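You operate a simulated robot arm through the tools that you are given. There is no shell and no other tool. Be economical: measure what you need, move in short steps, check, and stop when the job is done.

You are at the controls of a simulated robot arm. One attempt, no reset.

Task
Pressure-test the white coupler to 4 bar and put it back.
Fine: clamp it in the test block, shut the red bleed knob and pump. Open the knob again and unclamp only at 0.0 bar. Set down upright: what you pick out.

Only the result counts: the job must be done as asked and must still hold three seconds after the hand-in. Knocking over, shifting, dropping, spilling or breaking anything else fails it.

Robot
A 7-joint arm with a two-finger parallel gripper, fixed in place. Base frame: the origin is at the foot of the arm, x ahead of it, y to its left, z up; the work surface is at about z = 0.88. Readings come in m, degrees, newtons and seconds.
With the tool pointing down near the work surface it reaches from about 0.24 to 0.68 m from the base axis. Its first joint turns from -66.0 to 66.0 degrees. Payload 2.4 kg.
The TCP is the grasp point between the finger pads, 0.03 m short of the fingertips. In the tool frame z runs along the fingers and y along their closing line. Largest opening 0.094 m; finger width 0.028, thickness 0.01; the body of the gripper, 0.05 by 0.096 m, starts 0.055 m behind the TCP.
Orientation is told as [roll, pitch, yaw] about the base's x, y, z axes, in that order, counted from this pose: with the fingers straight down and closing along the base's y, the tool's x points along the base's -x, its y along +y and its z along -z.

Tools
- The arm moves only by the tool drive_tool. Its arguments are lists of equal length, an entry for each row: "angular": the turn, a rotation vector about the tool's x, y, z in units of 6 degrees (1.0 is 6 degrees), a list of three; "dp": the shift along the tool's x, y, z in units of 20 mm (1.0 is 20 mm), a list of three; "hand": the gripper command, from -1 (shut) to 1 (fully open), values between in proportion. In form: {"angular": [[ax, ay, az], ...], "dp": [[dx, dy, dz], ...], "hand": [hand, ...]}. A call has 1 to 8 rows; each row shifts and turns the commanded pose from where the row before left it, along the tool's axes as they then stand. A call with a number of a shift or a turn outside -1 to 1 is refused whole. Rows are played at 5 a second. More than 0.05 m and 8.6 degrees between two rows, or a gripper value outside its range, and nothing of the call is played. Where a pose cannot be reached the arm comes as near as it can. A force on the tool above 70 N (or 10 N above the force at the start of the call, whichever is more), or a blocked arm, ends the call early, and 0.2 s more pass. Each finger travels about 0.153 m/s and halts on what it meets, pressing with about 36 N; the grip force reading is that of the motor and also rises with nothing between the fingers. The clock runs only during rows and for 0.2 s after the last one: add rows that do not move to give the fingers time. The reply holds the time, the measured pose of the TCP, the force on the tool along the base axes, the opening and the grip force, in the units named above and with some noise, with the torque about the TCP (base axes, N m) and any sound that the robot's microphone picked up.
- Cameras (640 x 400 px; columns grow to the right, rows downward): "scene" is fixed at [0.0214, 0.4578, 1.4631]; the picture's right is [-0.89, -0.45, 0.00], its down [-0.19, 0.37, -0.91] and it looks along [0.41, -0.81, -0.41] (base axes); focal length 332 px, centre (320, 200). "wrist" rides on the gripper at [0.076, 0.014, -0.102] in the tool frame; the picture's right is [-0.18, 0.98, 0.00], its down [-0.75, -0.14, -0.64] and it looks along [-0.63, -0.12, 0.77] (tool axes); focal length 243 px, centre (320, 200). There is no depth. A picture from a camera that has moved, and an enlarged one, comes with that camera's place and axes in the base frame and with its lens.
- camera(camera): a new picture of that camera. It takes no simulated time.
- zoom(camera, box): a new picture of the part [left, top, right, bottom] of that camera's present view, enlarged. It takes no simulated time.
- job_done(): hands the job in; it is judged then, once.

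Go step by step. Nothing tells you positions but the pictures and the camera data: compare them with the known pose of the tool, close in by small moves and look again before you grip or let go. The budget is 120 turns and 76 pictures, counting those below and the enlarged ones. Unless the task says otherwise, let go and move clear before handing in, and close with one line.

The tools are called after "Request:" as name(argument=value, ...) on one line, values as JSON. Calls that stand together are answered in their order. drive_tool: Moves the arm, as the interface text tells. Its arguments: {"type":"object","properties":{"angular":{"type":"array","items":{"type":"array","items":{"type":"number"}}},"dp":{"type":"array","items":{"type":"array","items":{"type":"number"}}},"hand":{"type":"array","items":{"type":"number"}}},"required":["angular","dp","hand"]} The other tools are called the same way: camera (camera) takes a picture; zoom (camera, box) takes an enlarged picture of a part of a camera's view; job_done () hands the job in.

At the start:

```text
clock: 0.0
eef_pos: [0.382, -0.1712, 1.2703]
tcp_rot: [0.0, 0.0, -0.1]
wrist_force: [0.5, -0.3, 0.1]
ft_torque: [0.03, 0.02, 0.0]
opening: 0.0943
grip_force: 0.2
```

scene: 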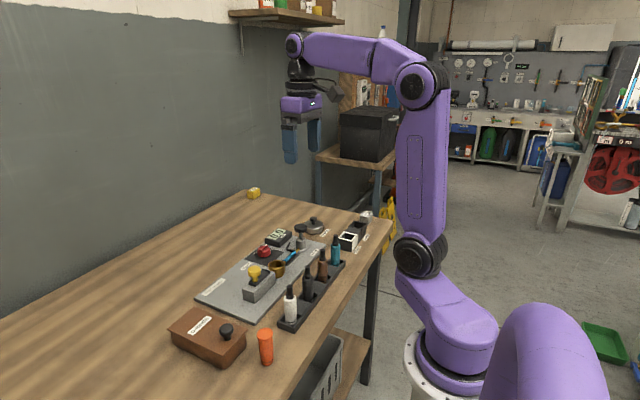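
wrist: 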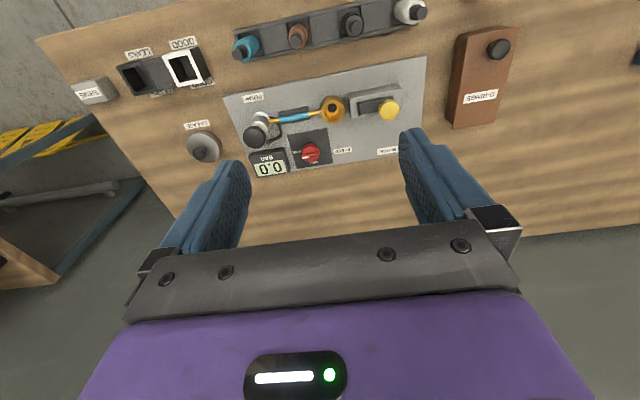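

I see a bench with a rack of four couplers (white, dark, brown, teal), a test block with red knob, gauge, yellow thing and a pump. I'll look closer.

Request:
zoom(camera="scene", box=[180, 200, 380, 325])

Request:
zoom(camera="wrist", box=[220, 0, 440, 180])

Request:
zoom(camera="wrist", box=[50, 20, 250, 180])

```text
3.20 times, centred on (280, 262) of scene
camera zoom: at [0.0214, 0.4578, 1.4631], right [-0.89, -0.45, 0.0], down [-0.19, 0.37, -0.91], along [0.41, -0.81, -0.41], focal length 1064 px, centre (448, 0)
```

zoom: 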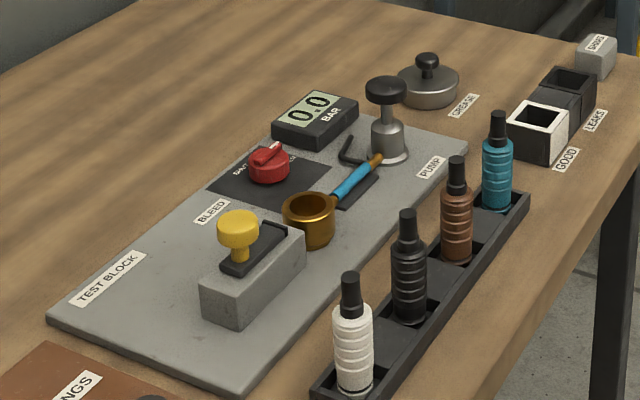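

```text
2.22 times, centred on (330, 90) of wrist
camera zoom: at [0.3051, -0.1582, 1.3715], right [0.18, 0.98, 0.0], down [0.75, -0.14, 0.64], along [0.63, -0.12, -0.77], focal length 539 px, centre (298, 444)
```

zoom: 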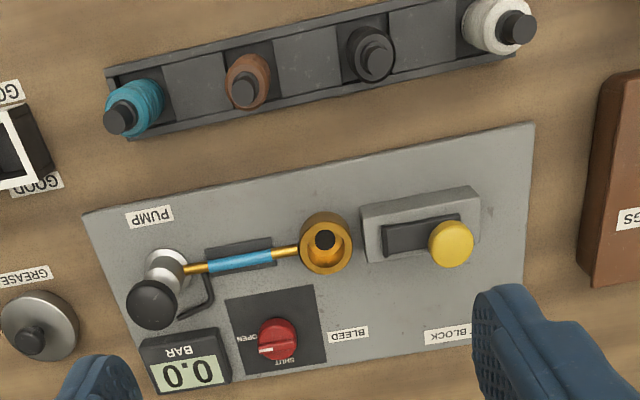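

```text
2.50 times, centred on (150, 100) of wrist
camera zoom: at [0.3051, -0.1582, 1.3715], right [0.18, 0.98, 0.0], down [0.75, -0.14, 0.64], along [0.63, -0.12, -0.77], focal length 606 px, centre (745, 450)
```

zoom: 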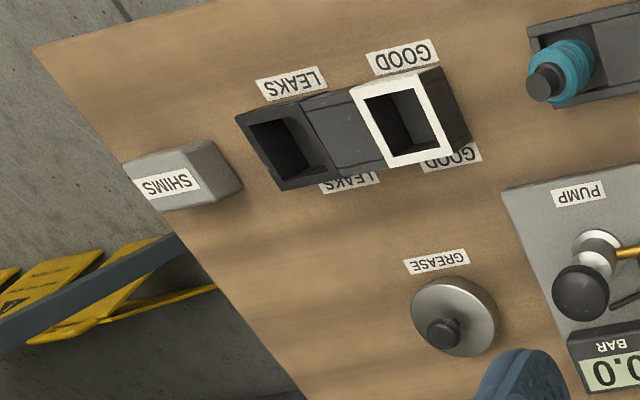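

Request:
zoom(camera="scene", box=[235, 240, 315, 290])

Request:
drive_tool(angular=[[0, 0, 0], [0, 0, 0], [0, 0, 0], [0, 0, 0], [0, 0, 0]], dp=[[-0.5, 0.5, 1], [-0.5, 0.5, 1], [-0.5, 0.5, 1], [-0.5, 0, 1], [0, 0, 1]], hand=[1, 1, 1, 1, 1])

Request:
camera(camera="wrist")

```text
8.00 times, centred on (275, 265) of scene
camera zoom: at [0.0214, 0.4578, 1.4631], right [-0.89, -0.45, 0.0], down [-0.19, 0.37, -0.91], along [0.41, -0.81, -0.41], focal length 2659 px, centre (680, -320)
```

zoom: 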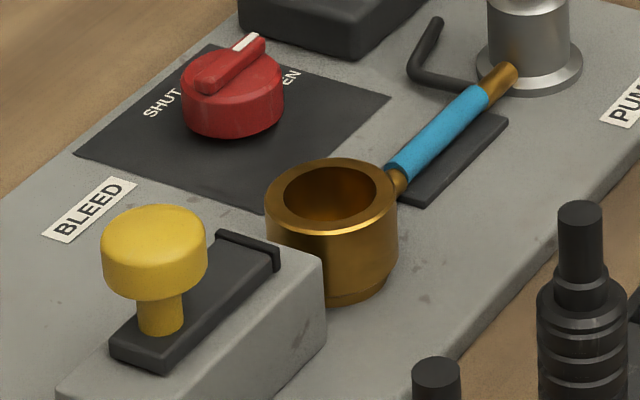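

```text
clock: 1.2
eef_pos: [0.4243, -0.1421, 1.1701]
tcp_rot: [-0.1, -0.1, 0.0]
wrist_force: [0.5, 0.3, -0.1]
ft_torque: [0.02, 0.01, -0.02]
opening: 0.0939
grip_force: 0.1
```

```text
69 pictures are left
camera wrist: at [0.3481, -0.1278, 1.2719], right [0.19, 0.98, 0.0], down [0.75, -0.14, 0.64], along [0.63, -0.12, -0.77], focal length 243 px, centre (320, 200)
```

wrist: 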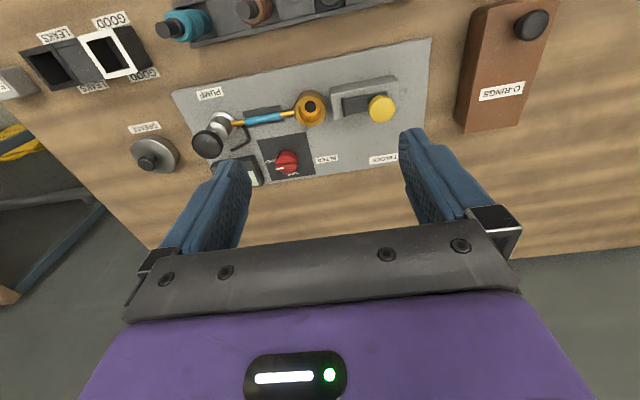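

Cup (socket with hose) is near (0.467,-0.166), white coupler near (0.343,-0.037), yellow clamp slider next to the cup. I move above the white coupler to localise it.

Request:
drive_tool(angular=[[0, 0, 0], [0, 0, 0], [0, 0, 0], [0, 0, 0], [0, 0, 0], [0, 0, 0]], dp=[[0.8, 1, 0], [0.8, 1, 0], [0.8, 1, 0], [0.8, 1, 0.5], [0.8, 1, 0.8], [0, 0.25, 0.8]], hand=[0.5, 0.5, 0.5, 0.3, 0.3, 0.3])

Request:
camera(camera="wrist")

Request:
camera(camera="scene")

```text
clock: 2.6
eef_pos: [0.3422, -0.0396, 1.128]
tcp_rot: [-0.1, 0.0, -0.1]
wrist_force: [-0.6, 0.6, -0.3]
ft_torque: [-0.03, -0.03, 0.02]
opening: 0.0613
grip_force: 0.0
```

```text
68 pictures are left
camera wrist: at [0.2651, -0.0248, 1.2302], right [0.19, 0.98, 0.0], down [0.75, -0.14, 0.64], along [0.63, -0.12, -0.77], focal length 243 px, centre (320, 200)
```

wrist: 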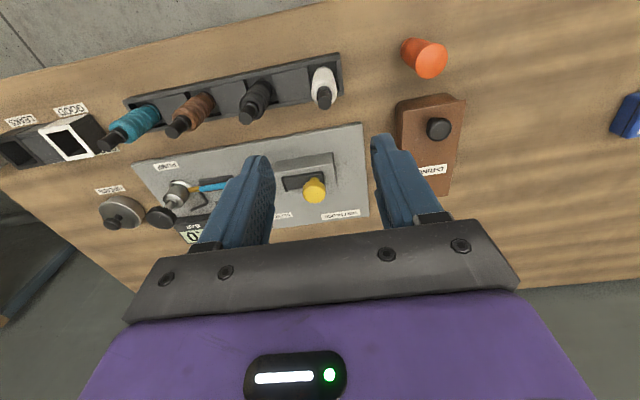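

```text
67 pictures are left
```

scene: 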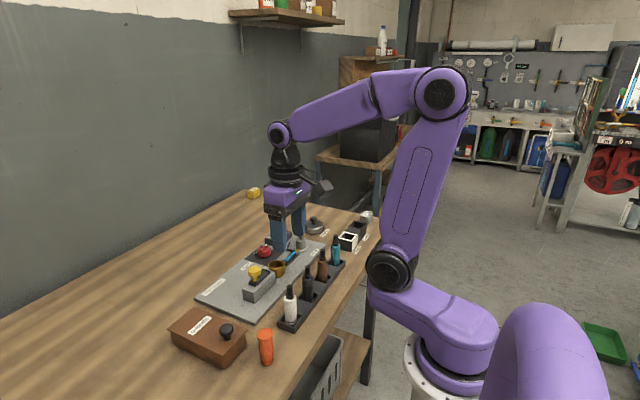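

Request:
zoom(camera="scene", box=[260, 270, 340, 330])

Request:
zoom(camera="wrist", box=[230, 40, 390, 140])

```text
6.67 times, centred on (300, 300) of scene
camera zoom: at [0.0214, 0.4578, 1.4631], right [-0.89, -0.45, 0.0], down [-0.19, 0.37, -0.91], along [0.41, -0.81, -0.41], focal length 2216 px, centre (453, -467)
```

zoom: 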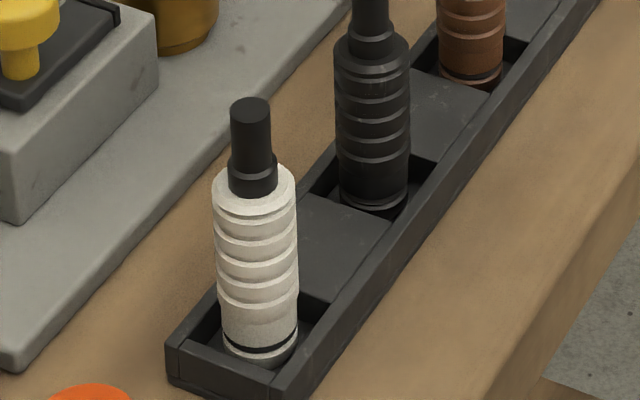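

```text
4.00 times, centred on (310, 90) of wrist
camera zoom: at [0.2651, -0.0248, 1.2302], right [0.19, 0.98, 0.0], down [0.75, -0.14, 0.64], along [0.63, -0.12, -0.77], focal length 970 px, centre (360, 640)
```

zoom: 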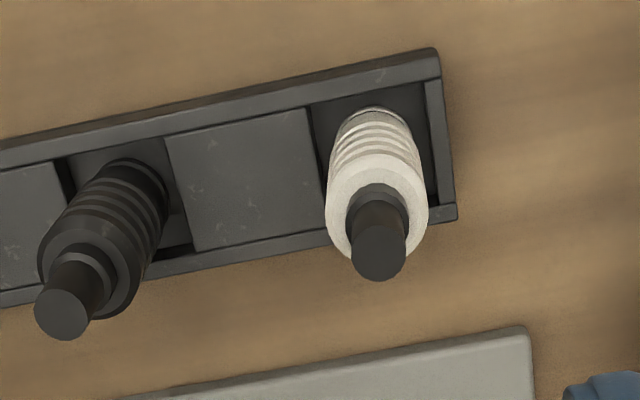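

Coupler axis is about (0.3435,-0.034), its shoulder at z≈0.955, top ≈0.99. I descend part-way and check.

Request:
drive_tool(angular=[[0, 0, 0], [0, 0, 0], [0, 0, 0], [0, 0, 0], [0, 0, 0], [0, 0, 0], [0, 0, 0]], dp=[[-0.06, 0.28, 1], [0, 0, 1], [0, 0, 1], [0, 0, 1], [0, 0, 1], [0, 0, 0.9], [0, 0, 0]], hand=[0.3, 0.3, 0.3, 0.3, 0.3, 0.3, 0.3])

Request:
camera(camera="wrist")

Request:
zoom(camera="scene", box=[240, 240, 340, 330])

```text
clock: 4.2
eef_pos: [0.345, -0.0313, 1.0071]
tcp_rot: [0.0, -0.1, 0.0]
wrist_force: [0.8, -0.4, 0.3]
ft_torque: [-0.01, 0.0, 0.02]
opening: 0.0611
grip_force: 0.1
```

```text
64 pictures are left
camera wrist: at [0.2683, -0.0165, 1.1087], right [0.18, 0.98, 0.0], down [0.75, -0.14, 0.64], along [0.63, -0.12, -0.77], focal length 243 px, centre (320, 200)
```

wrist: 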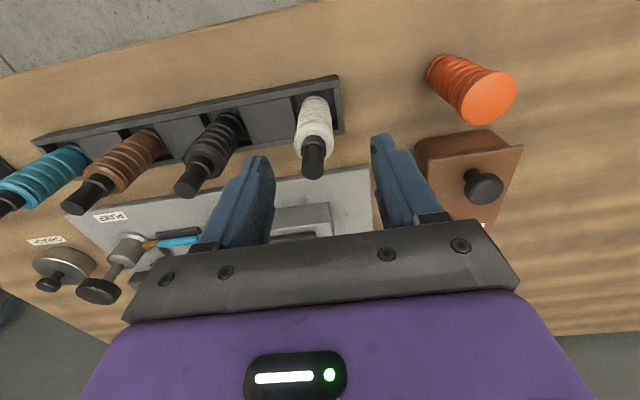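

```text
4.44 times, centred on (290, 285) of scene
camera zoom: at [0.0214, 0.4578, 1.4631], right [-0.89, -0.45, 0.0], down [-0.19, 0.37, -0.91], along [0.41, -0.81, -0.41], focal length 1477 px, centre (453, -178)
```

zoom: 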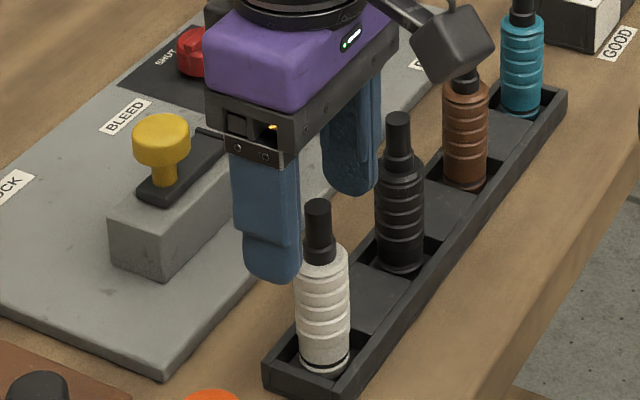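

Alignment is good within a few mm; descend to z≈0.957 and grip.

Request:
drive_tool(angular=[[0, 0, 0], [0, 0, 0], [0, 0, 0], [0, 0, 0], [0, 0, 0], [0, 0, 0]], dp=[[0.06, -0.12, 0.5], [0, 0, 1], [0, 0, 0.95], [0, 0, 0], [0, 0, 0], [0, 0, 0]], hand=[0.3, 0.3, 0.3, 0.3, -0.2, -0.2])

Request:
zoom(camera="scene", box=[240, 240, 340, 330])

```text
clock: 5.6
eef_pos: [0.3379, -0.0319, 0.9601]
tcp_rot: [0.0, 0.1, -0.1]
wrist_force: [0.0, -0.6, -0.1]
ft_torque: [0.0, -0.02, -0.02]
opening: 0.0379
grip_force: 0.0
```

```text
4.44 times, centred on (290, 285) of scene
camera zoom: at [0.0214, 0.4578, 1.4631], right [-0.89, -0.45, 0.0], down [-0.19, 0.37, -0.91], along [0.41, -0.81, -0.41], focal length 1477 px, centre (453, -178)
```

zoom: 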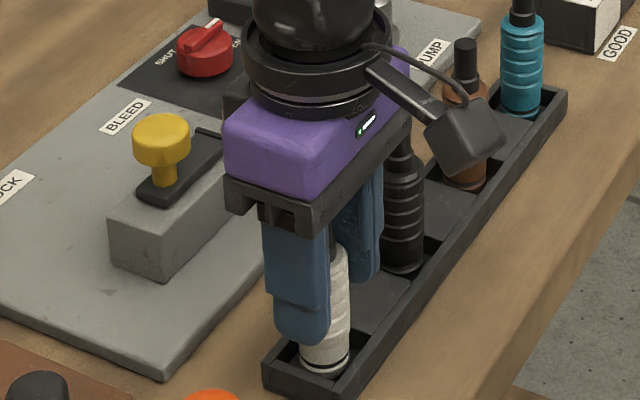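

Request:
camera(camera="wrist")

Request:
drive_tool(angular=[[0, 0, 0]], dp=[[0, 0, 0]], hand=[-0.2])

```text
61 pictures are left
camera wrist: at [0.263, -0.0186, 1.0618], right [0.18, 0.98, 0.0], down [0.75, -0.14, 0.64], along [0.63, -0.12, -0.77], focal length 243 px, centre (320, 200)
```

wrist: 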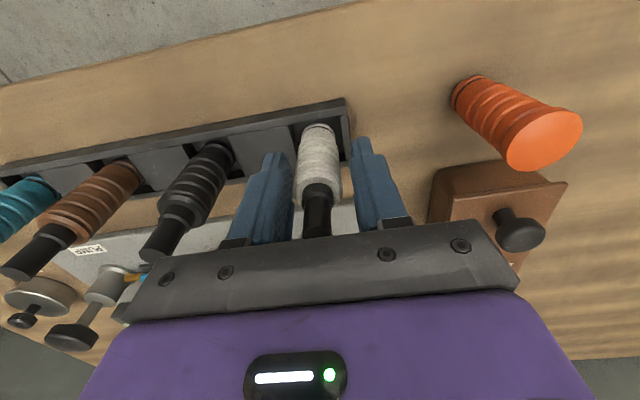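

```text
clock: 6.0
eef_pos: [0.3392, -0.0337, 0.9597]
tcp_rot: [0.1, 0.1, 0.0]
wrist_force: [0.9, 0.9, -0.5]
ft_torque: [0.0, 0.01, 0.02]
opening: 0.0375
grip_force: 0.0
```

Coupler is ~4 mm ahead of the pad centre; nudge forward and grip.

Request:
drive_tool(angular=[[0, 0, 0], [0, 0, 0], [0, 0, 0], [0, 0, 0], [0, 0, 0]], dp=[[-0.2, 0, 0.1], [0, 0, 0], [0, 0, 0], [0, 0, 0], [0, 0, 0]], hand=[-0.2, -0.2, -1, -1, -1])

Request:
camera(camera="wrist")

```text
clock: 7.2
eef_pos: [0.3446, -0.0329, 0.959]
tcp_rot: [-0.1, -0.1, 0.0]
wrist_force: [1.3, 0.4, 0.1]
ft_torque: [0.01, 0.02, -0.01]
opening: 0.0264
grip_force: 35.9
```

```text
60 pictures are left
camera wrist: at [0.2677, -0.0188, 1.0602], right [0.18, 0.98, 0.0], down [0.75, -0.14, 0.64], along [0.63, -0.12, -0.77], focal length 243 px, centre (320, 200)
```

wrist: 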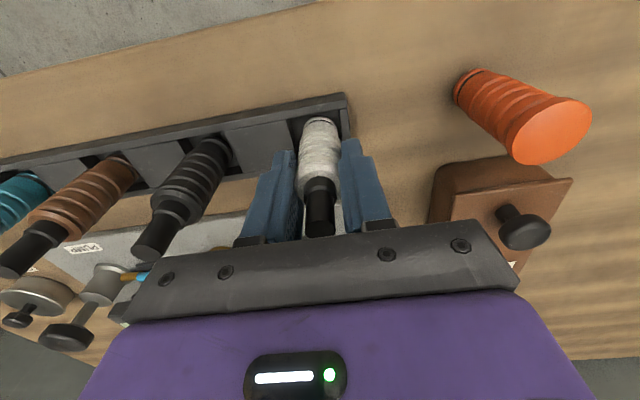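

Gripped (26 mm). Lift straight up.

Request:
drive_tool(angular=[[0, 0, 0], [0, 0, 0], [0, 0, 0], [0, 0, 0], [0, 0, 0], [0, 0, 0], [0, 0, 0]], dp=[[0, 0, -0.5], [0, 0, -1], [0, 0, -1], [0, 0, -1], [0, 0, -1], [0, 0, -1], [0, 0, -0.5]], hand=[-1, -1, -1, -1, -1, -1, -1])

Request:
drive_tool(angular=[[0, 0, 1], [0, 0, 1], [0, 0, 1], [0, 0, 1], [0, 0, 1], [0, 0, 1], [0, 0, 1], [0, 0, 1]], dp=[[0, 0, 0], [0, 0, 0], [0, 0, 0], [0, 0, 0], [0, 0, 0], [0, 0, 0], [0, 0, 0], [0, 0, 0]], hand=[-1, -1, -1, -1, -1, -1, -1, -1])

Request:
camera(camera="scene")

```text
clock: 8.8
eef_pos: [0.3449, -0.0351, 1.0775]
tcp_rot: [0.1, 0.0, 0.0]
wrist_force: [-0.2, 0.5, -0.3]
ft_torque: [0.03, -0.01, 0.01]
opening: 0.0265
grip_force: 36.0
```

```text
clock: 10.6
eef_pos: [0.346, -0.0339, 1.0794]
tcp_rot: [0.0, 0.0, -48.2]
wrist_force: [0.0, -0.1, -0.7]
ft_torque: [-0.01, 0.02, -0.01]
opening: 0.0266
grip_force: 36.0
```

```text
59 pictures are left
```

scene: 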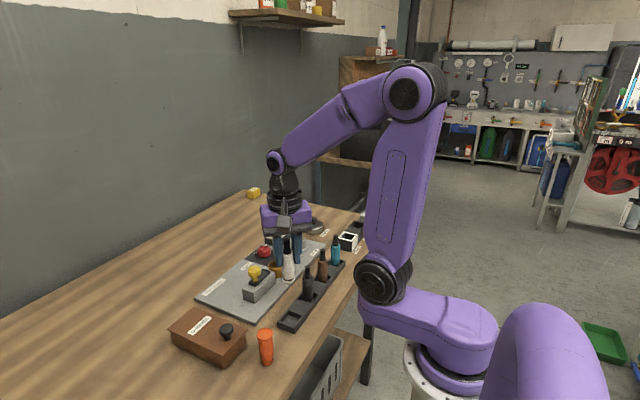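

Request:
drive_tool(angular=[[0, 0, 1], [0, 0, 1], [0, 0, 1], [0, 0, 1], [0, 0, 1], [0, 0, 1], [0, 0, 1], [0, 0, 0]], dp=[[0, 0, 0], [0, 0, 0], [0, 0, 0], [0, 0, 0], [0, 0, 0], [0, 0, 0], [0, 0, 0], [0, 0, 0]], hand=[-1, -1, -1, -1, -1, -1, -1, -1])

Request:
drive_tool(angular=[[0, 0, 0], [0, 0, 0], [0, 0, 0], [0, 0, 0], [0, 0, 0], [0, 0, 0], [0, 0, 0], [0, 0, 0]], dp=[[-0.95, 0.9, 0], [-0.95, 0.9, 0], [-0.95, 0.9, 0], [-0.95, 0.9, 0], [-0.95, 0.9, 0], [-0.95, 0.9, 0], [-0.95, 0.7, 0], [0, 0, 0]], hand=[-1, -1, -1, -1, -1, -1, -1, -1])

Request:
camera(camera="wrist")

Request:
zoom(camera="scene", box=[220, 220, 320, 300])

```text
clock: 12.4
eef_pos: [0.3457, -0.034, 1.0792]
tcp_rot: [0.0, -0.1, -90.2]
wrist_force: [-1.4, -0.3, -0.6]
ft_torque: [0.0, 0.02, -0.01]
opening: 0.0266
grip_force: 36.3
```

```text
clock: 14.2
eef_pos: [0.4691, -0.1704, 1.0804]
tcp_rot: [0.0, -0.1, -90.1]
wrist_force: [0.5, -0.3, -1.0]
ft_torque: [-0.01, 0.03, 0.0]
opening: 0.0266
grip_force: 35.7
```

```text
58 pictures are left
camera wrist: at [0.4826, -0.0941, 1.1823], right [0.98, -0.18, 0.0], down [-0.14, -0.75, 0.64], along [-0.12, -0.63, -0.77], focal length 243 px, centre (320, 200)
```

wrist: 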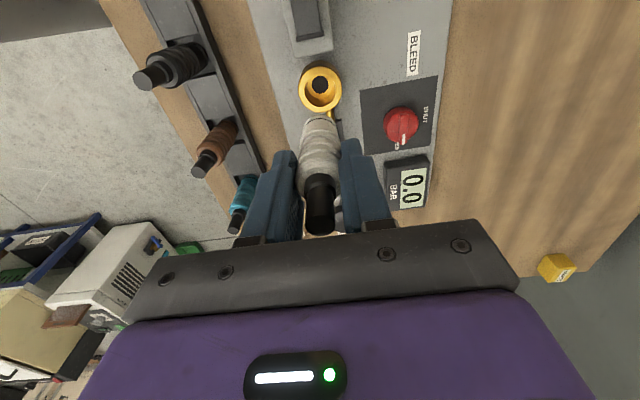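

```text
5.00 times, centred on (270, 260) of scene
camera zoom: at [0.0214, 0.4578, 1.4631], right [-0.89, -0.45, 0.0], down [-0.19, 0.37, -0.91], along [0.41, -0.81, -0.41], focal length 1662 px, centre (570, -100)
```

zoom: 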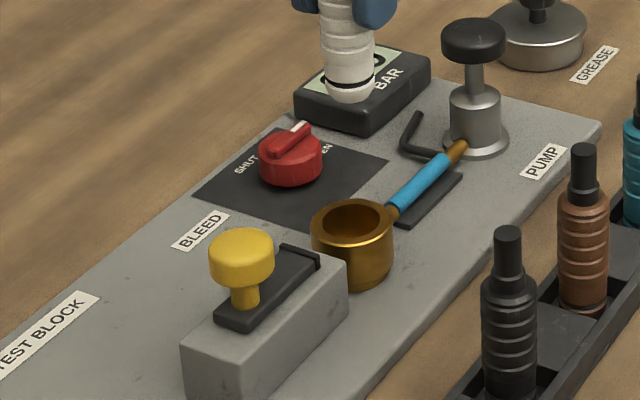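

Request:
zoom(camera="wrist", box=[270, 50, 370, 150])

```text
4.00 times, centred on (320, 100) of wrist
camera zoom: at [0.4826, -0.0941, 1.1823], right [0.98, -0.18, 0.0], down [-0.14, -0.75, 0.64], along [-0.12, -0.63, -0.77], focal length 970 px, centre (320, 600)
```

zoom: 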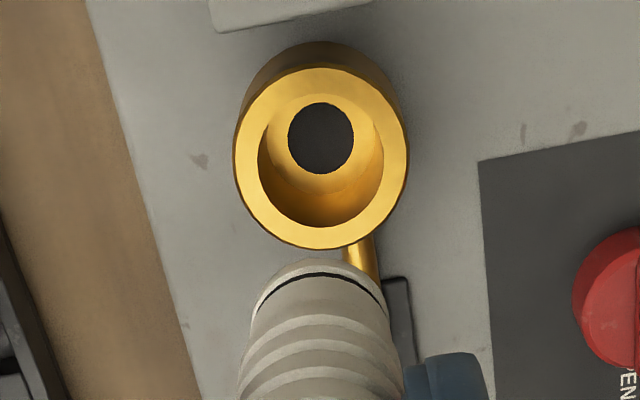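

Cup is ~6.5 mm toward +y and 1.4 mm +x from the tool axis. Correct and lower to just above the rim.

Request:
drive_tool(angular=[[0, 0, 0], [0, 0, 0], [0, 0, 0], [0, 0, 0], [0, 0, 0]], dp=[[0.33, 0.07, 0.5], [0, 0, 1], [0, 0, 1], [0, 0, 1], [0, 0, 0]], hand=[-1, -1, -1, -1, -1])

Request:
zoom(camera="wrist", box=[240, 50, 400, 150])

Request:
zoom(camera="scene", box=[235, 230, 331, 290])

```text
clock: 15.4
eef_pos: [0.4687, -0.1605, 1.0116]
tcp_rot: [0.0, 0.0, -90.0]
wrist_force: [-0.2, -0.3, -0.9]
ft_torque: [0.05, 0.0, 0.0]
opening: 0.0266
grip_force: 36.5
```

```text
4.00 times, centred on (320, 100) of wrist
camera zoom: at [0.4828, -0.0843, 1.1126], right [0.98, -0.18, 0.0], down [-0.14, -0.75, 0.64], along [-0.12, -0.63, -0.77], focal length 970 px, centre (320, 600)
```

zoom: 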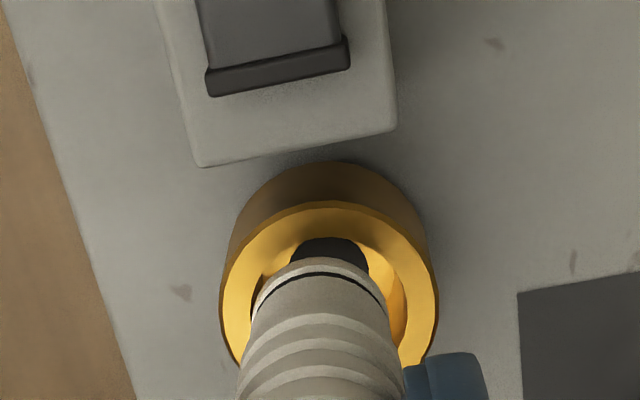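

```text
6.67 times, centred on (283, 260) of scene
camera zoom: at [0.0214, 0.4578, 1.4631], right [-0.89, -0.45, 0.0], down [-0.19, 0.37, -0.91], along [0.41, -0.81, -0.41], focal length 2216 px, centre (567, -200)
```

zoom: 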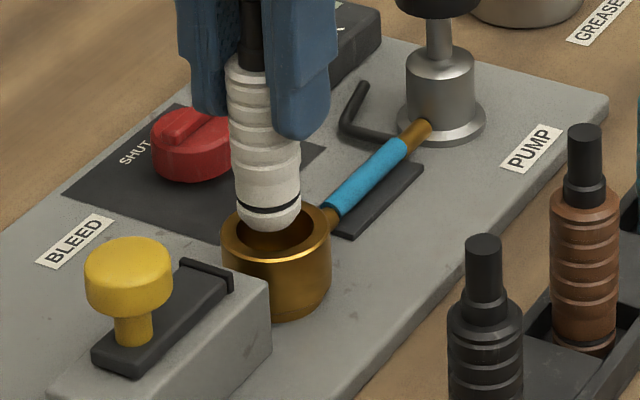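

Request:
drive_tool(angular=[[0, 0, 0], [0, 0, 0], [0, 0, 0]], dp=[[-0.07, 0.09, 0.2], [0, 0, 0.2], [0, 0, 0]], hand=[-1, -1, -1])

Request:
zoom(camera="wrist", box=[240, 70, 400, 170])

Request:
zoom(camera="scene", box=[250, 235, 314, 275])

```text
clock: 16.2
eef_pos: [0.4717, -0.1621, 1.0002]
tcp_rot: [0.0, 0.0, -90.0]
wrist_force: [-0.6, -0.7, -0.7]
ft_torque: [0.0, 0.03, 0.0]
opening: 0.0264
grip_force: 35.9
```

```text
4.00 times, centred on (320, 120) of wrist
camera zoom: at [0.4852, -0.0863, 1.1025], right [0.98, -0.18, 0.0], down [-0.14, -0.75, 0.64], along [-0.12, -0.63, -0.77], focal length 970 px, centre (320, 520)
```

zoom: 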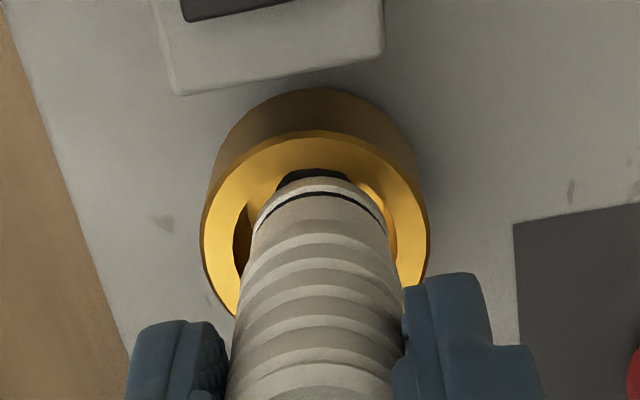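

```text
10.00 times, centred on (282, 255) of scene
camera zoom: at [0.0214, 0.4578, 1.4631], right [-0.89, -0.45, 0.0], down [-0.19, 0.37, -0.91], along [0.41, -0.81, -0.41], focal length 3324 px, centre (700, -350)
```

zoom: 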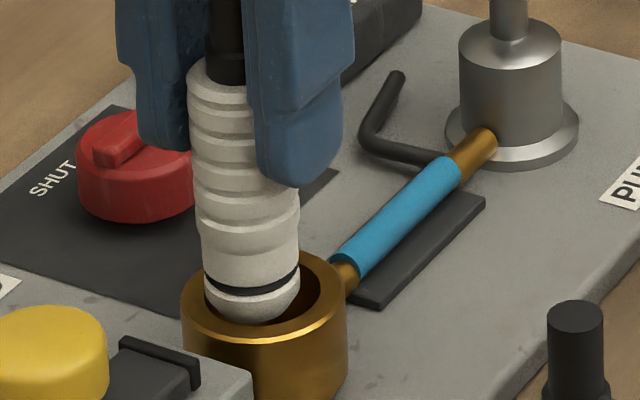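

Scene and wrist views both suggest the coupler is still a bit toward +x/+y; adjust and look again.

Request:
drive_tool(angular=[[0, 0, 0], [0, 0, 0]], dp=[[-0.12, -0.07, 0], [0, 0, 0]], hand=[-1, -1])

Request:
zoom(camera="wrist", box=[240, 70, 400, 170])

Request:
zoom(camera="scene", box=[250, 235, 314, 275])

```text
clock: 16.8
eef_pos: [0.4701, -0.1645, 0.9996]
tcp_rot: [0.0, 0.0, -90.2]
wrist_force: [-0.3, 0.6, -0.6]
ft_torque: [-0.02, 0.0, -0.01]
opening: 0.0268
grip_force: 36.1
```

```text
4.00 times, centred on (320, 120) of wrist
camera zoom: at [0.484, -0.089, 1.102], right [0.98, -0.19, 0.0], down [-0.14, -0.75, 0.64], along [-0.12, -0.63, -0.77], focal length 970 px, centre (320, 520)
```

zoom: 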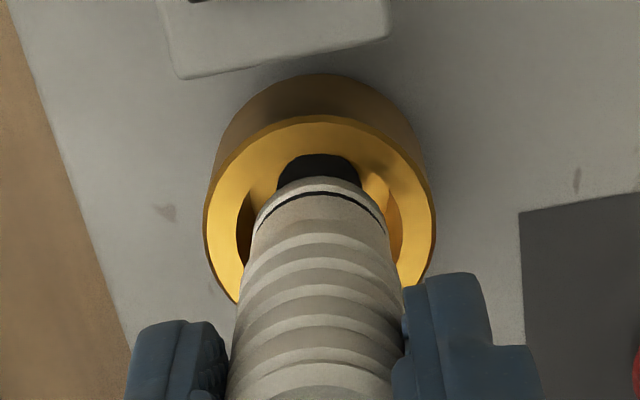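

```text
10.00 times, centred on (282, 255) of scene
camera zoom: at [0.0214, 0.4578, 1.4631], right [-0.89, -0.45, 0.0], down [-0.19, 0.37, -0.91], along [0.41, -0.81, -0.41], focal length 3324 px, centre (700, -350)
```

zoom: 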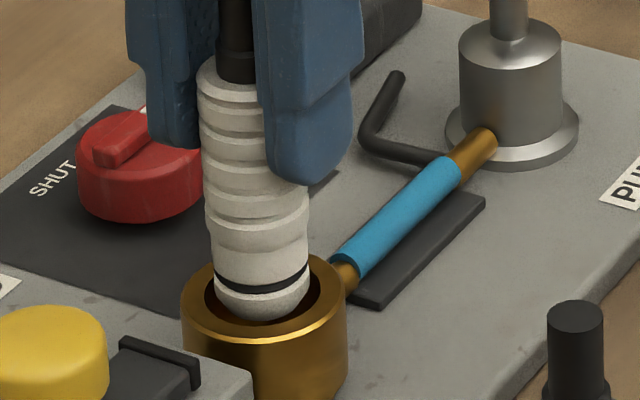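

Now nearly centred; nudge 1 mm and lower gently into the cup.

Request:
drive_tool(angular=[[0, 0, 0], [0, 0, 0], [0, 0, 0], [0, 0, 0]], dp=[[-0.05, 0, 0], [0, 0, 0.25], [0, 0, 0.25], [0, 0, 0]], hand=[-1, -1, -1, -1])

Request:
zoom(camera="wrist", box=[240, 70, 400, 170])

Request:
zoom(camera="scene", box=[250, 235, 314, 275])

```text
clock: 17.8
eef_pos: [0.471, -0.1658, 0.9898]
tcp_rot: [0.0, 0.0, -90.0]
wrist_force: [-0.4, -0.6, -0.1]
ft_torque: [0.02, -0.01, 0.02]
opening: 0.0271
grip_force: 36.2
```

```text
4.00 times, centred on (320, 120) of wrist
camera zoom: at [0.484, -0.0891, 1.0915], right [0.98, -0.18, 0.0], down [-0.14, -0.75, 0.64], along [-0.12, -0.63, -0.77], focal length 970 px, centre (320, 520)
```

zoom: 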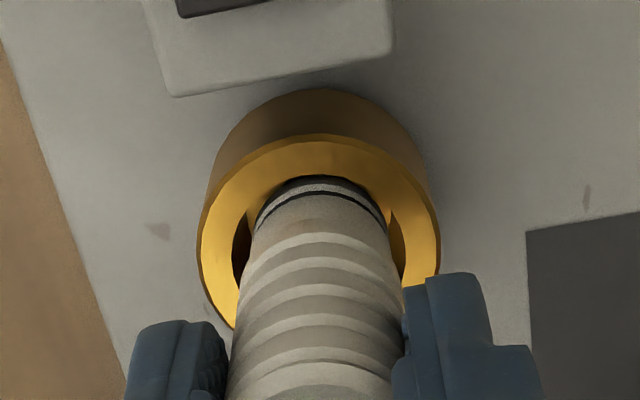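

```text
10.00 times, centred on (282, 255) of scene
camera zoom: at [0.0214, 0.4578, 1.4631], right [-0.89, -0.45, 0.0], down [-0.19, 0.37, -0.91], along [0.41, -0.81, -0.41], focal length 3324 px, centre (700, -350)
```

zoom: 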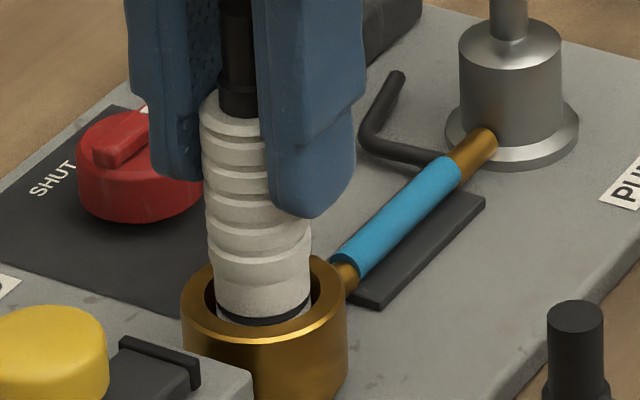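

It's entering the bore without contact. Continue down in small steps.

Request:
drive_tool(angular=[[0, 0, 0], [0, 0, 0], [0, 0, 0], [0, 0, 0]], dp=[[0, 0, 0.25], [0, 0, 0.25], [0, 0, 0.25], [0, 0, 0]], hand=[-1, -1, -1, -1])

Request:
zoom(camera="scene", box=[250, 235, 314, 275])

```text
clock: 18.8
eef_pos: [0.472, -0.1661, 0.9752]
tcp_rot: [0.2, -0.2, -90.1]
wrist_force: [-1.3, 0.6, 28.1]
ft_torque: [-0.01, -0.38, 0.01]
opening: 0.0265
grip_force: 35.5
```

```text
10.00 times, centred on (282, 255) of scene
camera zoom: at [0.0208, 0.4579, 1.463], right [-0.89, -0.45, 0.0], down [-0.18, 0.37, -0.91], along [0.41, -0.81, -0.41], focal length 3324 px, centre (700, -350)
```

zoom: 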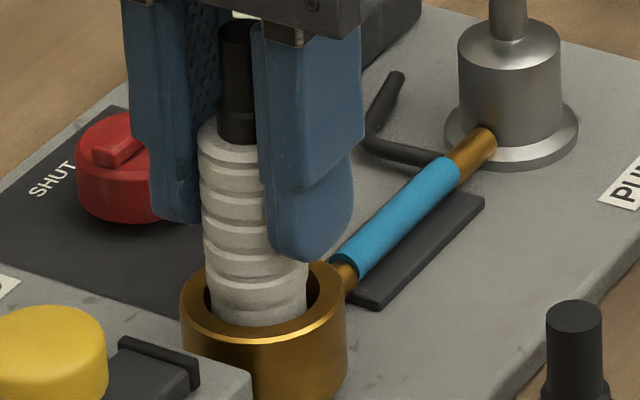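

Seated on the bore floor (28 N). Relieve slightly and release the coupler.

Request:
drive_tool(angular=[[0, 0, 0], [0, 0, 0], [0, 0, 0], [0, 0, 0]], dp=[[0, 0, -0.05], [0, 0, 0], [0, 0, 0], [0, 0, 0]], hand=[-1, -1, -0.2, -0.2])

Request:
zoom(camera="scene", box=[250, 235, 314, 275])

Request:
zoom(camera="wrist", box=[220, 50, 420, 250])

```text
clock: 19.8
eef_pos: [0.4692, -0.1655, 0.9742]
tcp_rot: [-0.1, 0.0, -90.1]
wrist_force: [1.3, 1.1, -0.4]
ft_torque: [0.02, -0.01, 0.01]
opening: 0.0379
grip_force: 0.2
```

```text
10.00 times, centred on (282, 255) of scene
camera zoom: at [0.0214, 0.4578, 1.4631], right [-0.89, -0.45, 0.0], down [-0.19, 0.37, -0.91], along [0.41, -0.81, -0.41], focal length 3324 px, centre (700, -350)
```

zoom: 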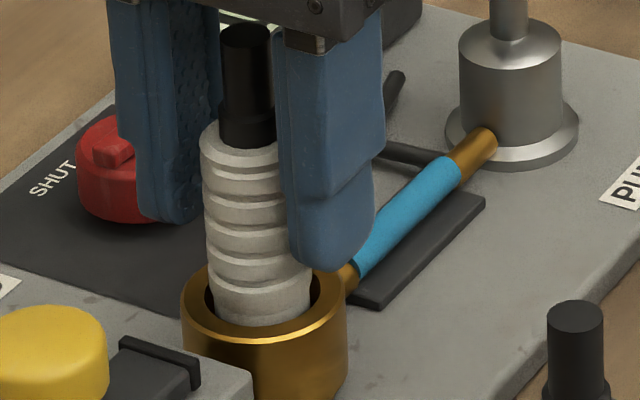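

```text
2.00 times, centred on (320, 150) of wrist
camera zoom: at [0.4835, -0.0883, 1.0771], right [0.98, -0.18, 0.0], down [-0.14, -0.75, 0.64], along [-0.12, -0.63, -0.77], focal length 485 px, centre (320, 300)
```

zoom: 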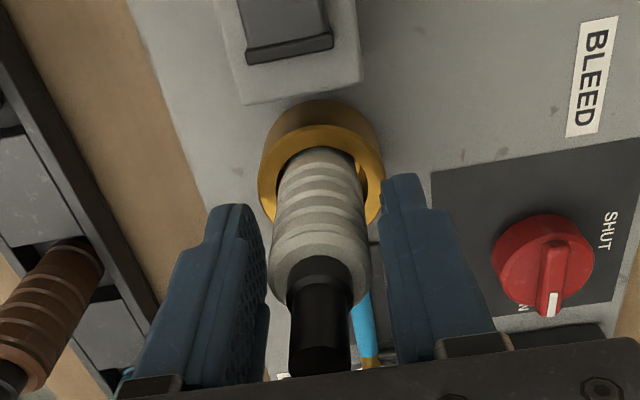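

Coupler stands in the cup. Raise clear and move toward the clamp knob for a look.

Request:
drive_tool(angular=[[0, 0, 0], [0, 0, 0], [0, 0, 0], [0, 0, 0], [0, 0, 0], [0, 0, 0], [0, 0, 0]], dp=[[0, 0, -1], [0, 0, -1], [0, 0, -1], [0, 0, -1], [0, 0, -1], [0.8, 0.1, 0], [0.8, 0.1, 0]], hand=[-0.1, 0, 0.2, 0.2, 0.2, 0.2, 0.2])

Request:
camera(camera="wrist")

Request:
zoom(camera="scene", box=[230, 230, 326, 290])

```text
clock: 21.4
eef_pos: [0.4742, -0.1326, 1.0768]
tcp_rot: [0.0, 0.0, -89.9]
wrist_force: [0.1, 0.5, 0.6]
ft_torque: [-0.01, -0.02, 0.03]
opening: 0.0565
grip_force: 0.2
```

```text
44 pictures are left
camera wrist: at [0.4877, -0.0566, 1.1787], right [0.98, -0.18, 0.0], down [-0.14, -0.75, 0.64], along [-0.12, -0.63, -0.77], focal length 243 px, centre (320, 200)
```

wrist: 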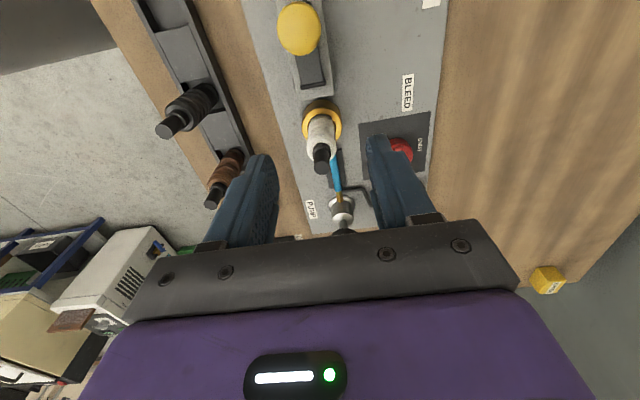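

```text
6.67 times, centred on (278, 260) of scene
camera zoom: at [0.0214, 0.4578, 1.4631], right [-0.89, -0.45, 0.0], down [-0.19, 0.37, -0.91], along [0.41, -0.81, -0.41], focal length 2216 px, centre (600, -200)
```

zoom: 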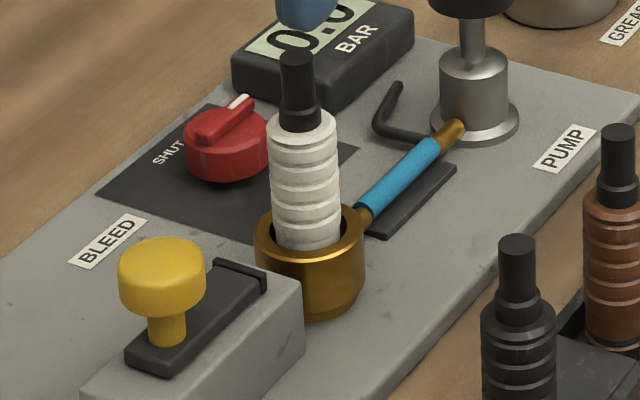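

The clamp knob is at about (0.470,-0.072), head top z≈0.973; slides toward the cup along -y. Move above it and check.

Request:
drive_tool(angular=[[0, 0, 0], [0, 0, 0], [0, 0, 0], [0, 0, 0], [0, 0, 0]], dp=[[0.8, -0.1, 0], [0.8, 0, 0], [0.8, 0, 0], [0.65, 0, 0.5], [0, 0, 1]], hand=[0.3, 0.3, 0.3, 0.3, 0.3])

Request:
camera(camera="wrist")

Request:
zoom(camera="scene", box=[230, 220, 326, 290])

```text
clock: 22.6
eef_pos: [0.4721, -0.0714, 1.047]
tcp_rot: [0.0, 0.0, -90.1]
wrist_force: [-0.9, -0.2, -0.6]
ft_torque: [0.0, -0.03, 0.0]
opening: 0.0612
grip_force: 0.1
```

```text
42 pictures are left
camera wrist: at [0.4859, 0.0046, 1.148], right [0.98, -0.19, 0.0], down [-0.14, -0.75, 0.64], along [-0.12, -0.63, -0.77], focal length 243 px, centre (320, 200)
```

wrist: 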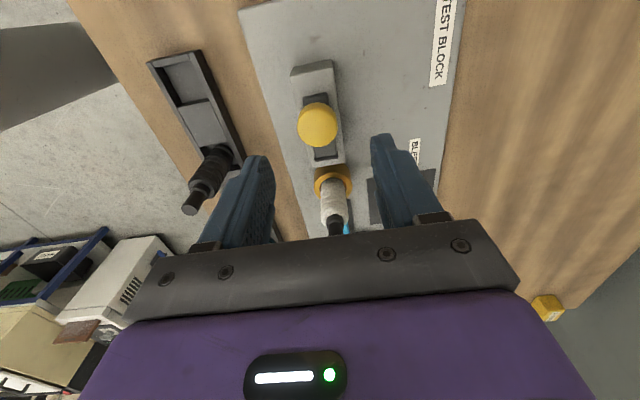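

```text
5.71 times, centred on (278, 255) of scene
camera zoom: at [0.0214, 0.4578, 1.4631], right [-0.89, -0.45, 0.0], down [-0.19, 0.37, -0.91], along [0.41, -0.81, -0.41], focal length 1899 px, centre (560, -114)
```

zoom: 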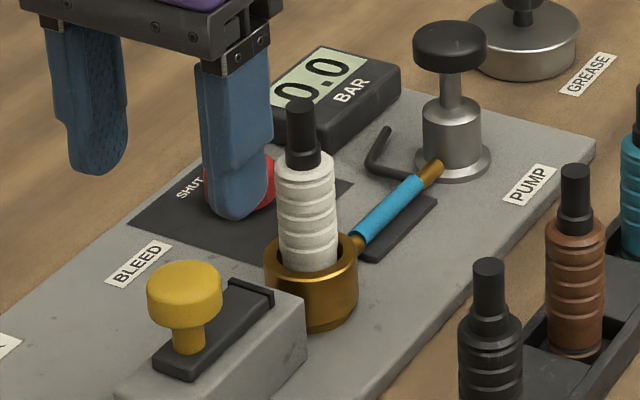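

Request:
drive_tool(angular=[[0, 0, 0], [0, 0, 0], [0, 0, 0], [0, 0, 0], [0, 0, 0], [0, 0, 0], [0, 0, 0]], dp=[[0.15, -0.1, 0.6], [0, 0, 1], [0, 0, 1], [0, 0, 1], [0, 0, 0], [0, 0, 0], [0, 0, 0]], hand=[0.3, 0.3, 0.3, 0.3, 0.3, 0.3, 0.3])

Request:
zoom(camera="scene", box=[230, 220, 326, 290])

Request:
zoom(camera="wrist", box=[200, 50, 440, 250])

```text
clock: 24.2
eef_pos: [0.4696, -0.0705, 0.9737]
tcp_rot: [0.0, 0.0, -90.1]
wrist_force: [0.3, -0.1, 0.9]
ft_torque: [0.0, 0.0, 0.04]
opening: 0.0613
grip_force: 0.1
```

```text
5.71 times, centred on (278, 255) of scene
camera zoom: at [0.0214, 0.4578, 1.4631], right [-0.89, -0.45, 0.0], down [-0.19, 0.37, -0.91], along [0.41, -0.81, -0.41], focal length 1899 px, centre (560, -114)
```

zoom: 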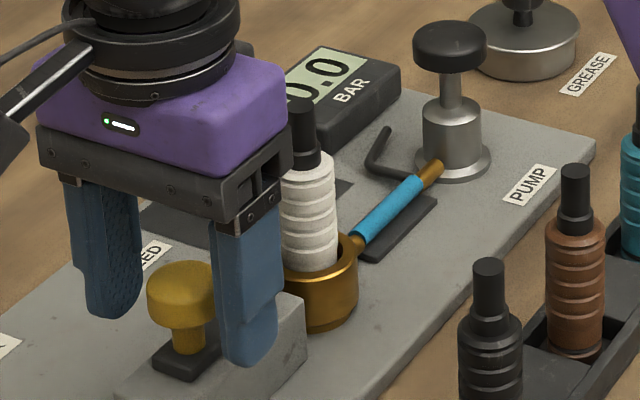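

```text
2.00 times, centred on (320, 150) of wrist
camera zoom: at [0.4845, 0.0066, 1.0755], right [0.98, -0.18, 0.0], down [-0.14, -0.75, 0.64], along [-0.12, -0.63, -0.77], focal length 485 px, centre (320, 300)
```

zoom: 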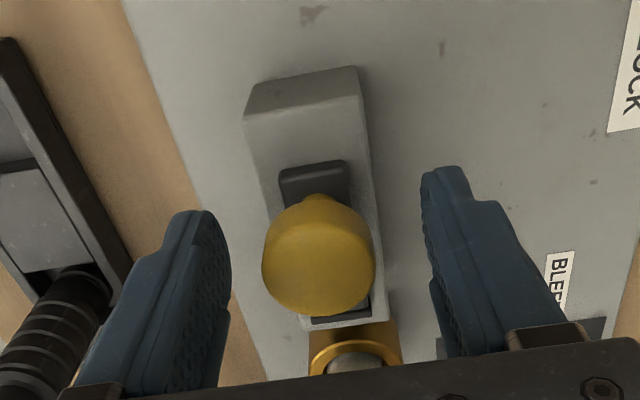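

Knob is centred between fingers. Grip it.

Request:
drive_tool(angular=[[0, 0, 0], [0, 0, 0], [0, 0, 0], [0, 0, 0]], dp=[[0, 0, 0], [0, 0, 0], [0, 0, 0], [0, 0, 0]], hand=[-0.4, -0.6, -0.6, -0.6])

Request:
drive_tool(angular=[[0, 0, 0], [0, 0, 0], [0, 0, 0], [0, 0, 0], [0, 0, 0]], dp=[[-0.25, 0, 0], [-0.25, 0, 0], [-0.25, 0, 0], [-0.25, 0, 0], [0, 0, 0]], hand=[-0.6, -0.6, -0.6, -0.6, -0.6])

Request:
zoom(camera="scene", box=[230, 220, 326, 290])

```text
clock: 25.2
eef_pos: [0.4693, -0.0696, 0.9737]
tcp_rot: [-0.1, 0.0, -90.1]
wrist_force: [-7.8, 0.2, 2.3]
ft_torque: [0.07, -0.14, -0.19]
opening: 0.0314
grip_force: 44.8
```

```text
clock: 26.4
eef_pos: [0.4695, -0.0899, 0.9747]
tcp_rot: [0.1, 0.1, -90.1]
wrist_force: [2.3, 0.7, -11.5]
ft_torque: [0.55, 0.03, 0.03]
opening: 0.0316
grip_force: 44.7
```

```text
5.71 times, centred on (278, 255) of scene
camera zoom: at [0.0216, 0.4577, 1.4631], right [-0.89, -0.45, 0.0], down [-0.19, 0.37, -0.91], along [0.41, -0.81, -0.41], focal length 1899 px, centre (560, -114)
```

zoom: 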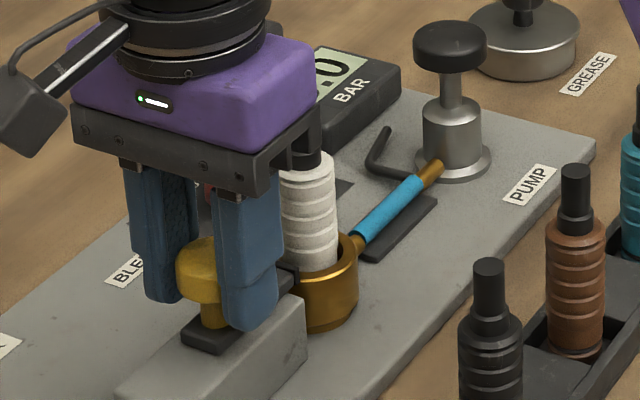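

The slider moves with it. Continue until it meets the coupler.

Request:
drive_tool(angular=[[0, 0, 0], [0, 0, 0], [0, 0, 0], [0, 0, 0], [0, 0, 0]], dp=[[-0.15, 0, 0], [-0.15, 0, 0], [-0.15, 0, 0], [-0.15, 0, 0], [0, 0, 0]], hand=[-0.6, -0.6, -0.6, -0.6, -0.6])

Request:
zoom(camera="scene", box=[240, 225, 320, 285])

```text
clock: 27.6
eef_pos: [0.4691, -0.1006, 0.9741]
tcp_rot: [-0.1, 0.1, -90.0]
wrist_force: [12.5, 9.4, -35.8]
ft_torque: [0.32, -0.28, 0.02]
opening: 0.0313
grip_force: 44.7
```

```text
6.67 times, centred on (280, 255) of scene
camera zoom: at [0.0223, 0.4579, 1.463], right [-0.89, -0.45, 0.0], down [-0.19, 0.37, -0.91], along [0.41, -0.81, -0.41], focal length 2216 px, centre (587, -167)
```

zoom: 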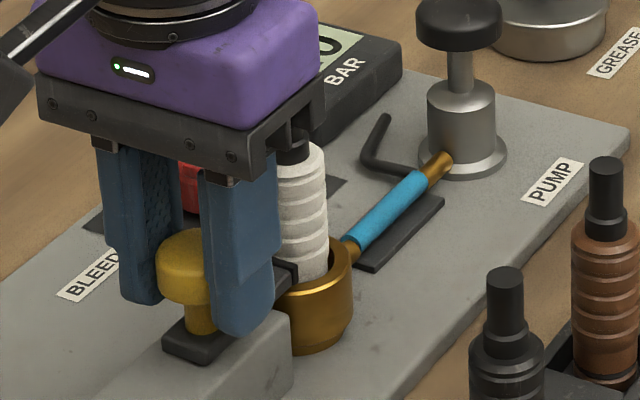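

Forces are growing (clamp contacting). Let go and inspect the clamp state.

Request:
drive_tool(angular=[[0, 0, 0], [0, 0, 0], [0, 0, 0]], dp=[[0, 0, 0], [0, 0, 0], [0, 0, 0]], hand=[0.2, 0.2, 0.2])

Request:
camera(camera="wrist")

Request:
zoom(camera="scene", box=[240, 225, 320, 285])

```text
clock: 28.4
eef_pos: [0.4685, -0.1019, 0.9744]
tcp_rot: [-0.1, 0.0, -90.1]
wrist_force: [-0.3, 0.9, 0.1]
ft_torque: [0.0, 0.04, 0.0]
opening: 0.0565
grip_force: 0.1
```

```text
36 pictures are left
camera wrist: at [0.4831, -0.0257, 1.0768], right [0.98, -0.18, 0.0], down [-0.14, -0.75, 0.64], along [-0.12, -0.63, -0.77], focal length 243 px, centre (320, 200)
```

wrist: 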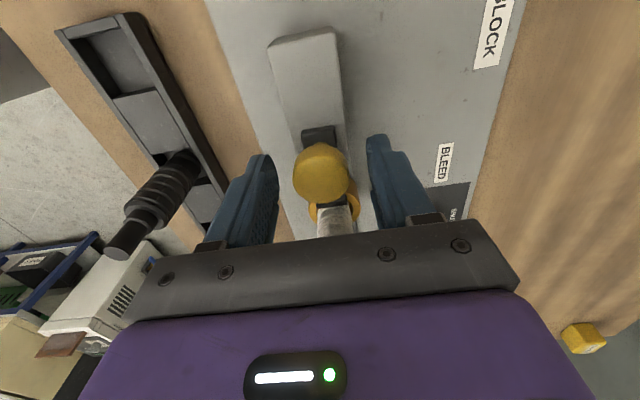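

```text
6.67 times, centred on (280, 255) of scene
camera zoom: at [0.0214, 0.4578, 1.4631], right [-0.89, -0.45, 0.0], down [-0.19, 0.37, -0.91], along [0.41, -0.81, -0.41], focal length 2216 px, centre (587, -167)
```

zoom: 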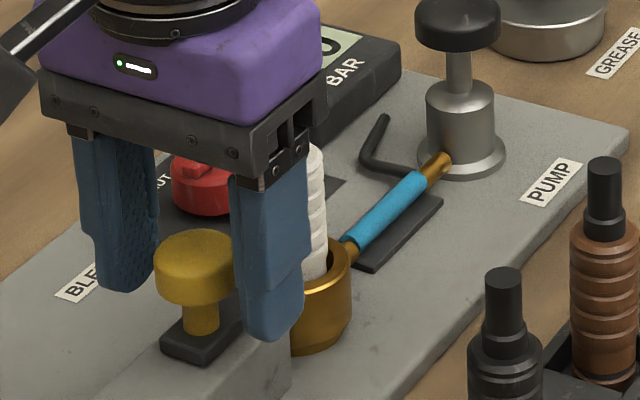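

Request:
drive_tool(angular=[[0, 0, 0], [0, 0, 0], [0, 0, 0], [0, 0, 0], [0, 0, 0]], dp=[[0, 0, -1], [0, 0, -1], [0, 0, -1], [0.5, 0, -1], [1, 0, 0]], hand=[0.2, 0.2, 0.2, 0.2, 0.2])

Request:
zoom(camera="scene", box=[240, 225, 320, 285])

Request:
zoom(camera="wrist", box=[260, 110, 400, 240])

```text
clock: 29.6
eef_pos: [0.471, -0.0722, 1.0543]
tcp_rot: [0.1, 0.1, -90.1]
wrist_force: [-0.2, 0.5, 0.2]
ft_torque: [0.01, -0.02, 0.0]
opening: 0.0564
grip_force: 0.0
```

```text
6.67 times, centred on (280, 255) of scene
camera zoom: at [0.0214, 0.4578, 1.4631], right [-0.89, -0.45, 0.0], down [-0.19, 0.37, -0.91], along [0.41, -0.81, -0.41], focal length 2216 px, centre (587, -167)
```

zoom: 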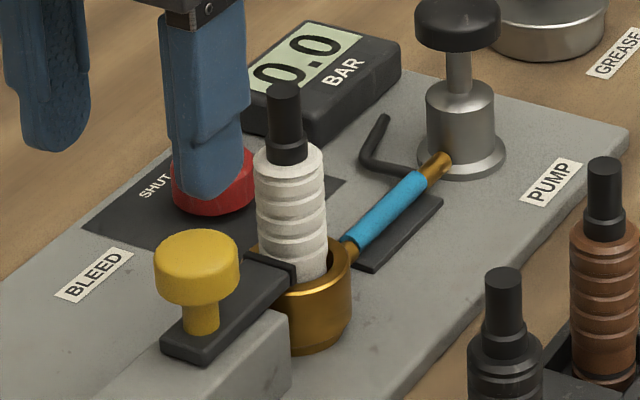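

```text
3.08 times, centred on (330, 175) of wrist
camera zoom: at [0.4847, 0.0032, 1.1567], right [0.98, -0.19, 0.0], down [-0.14, -0.75, 0.64], along [-0.12, -0.63, -0.77], focal length 746 px, centre (289, 277)
```

zoom: 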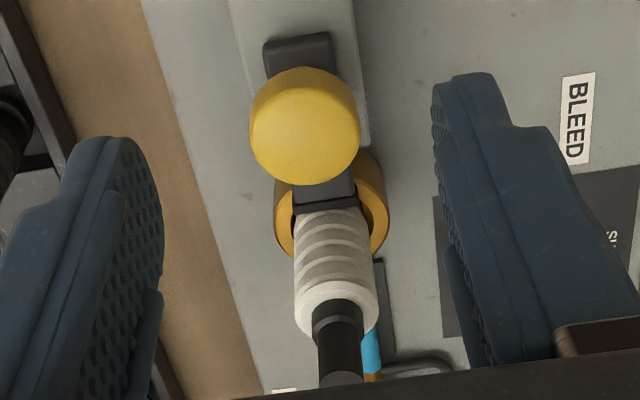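

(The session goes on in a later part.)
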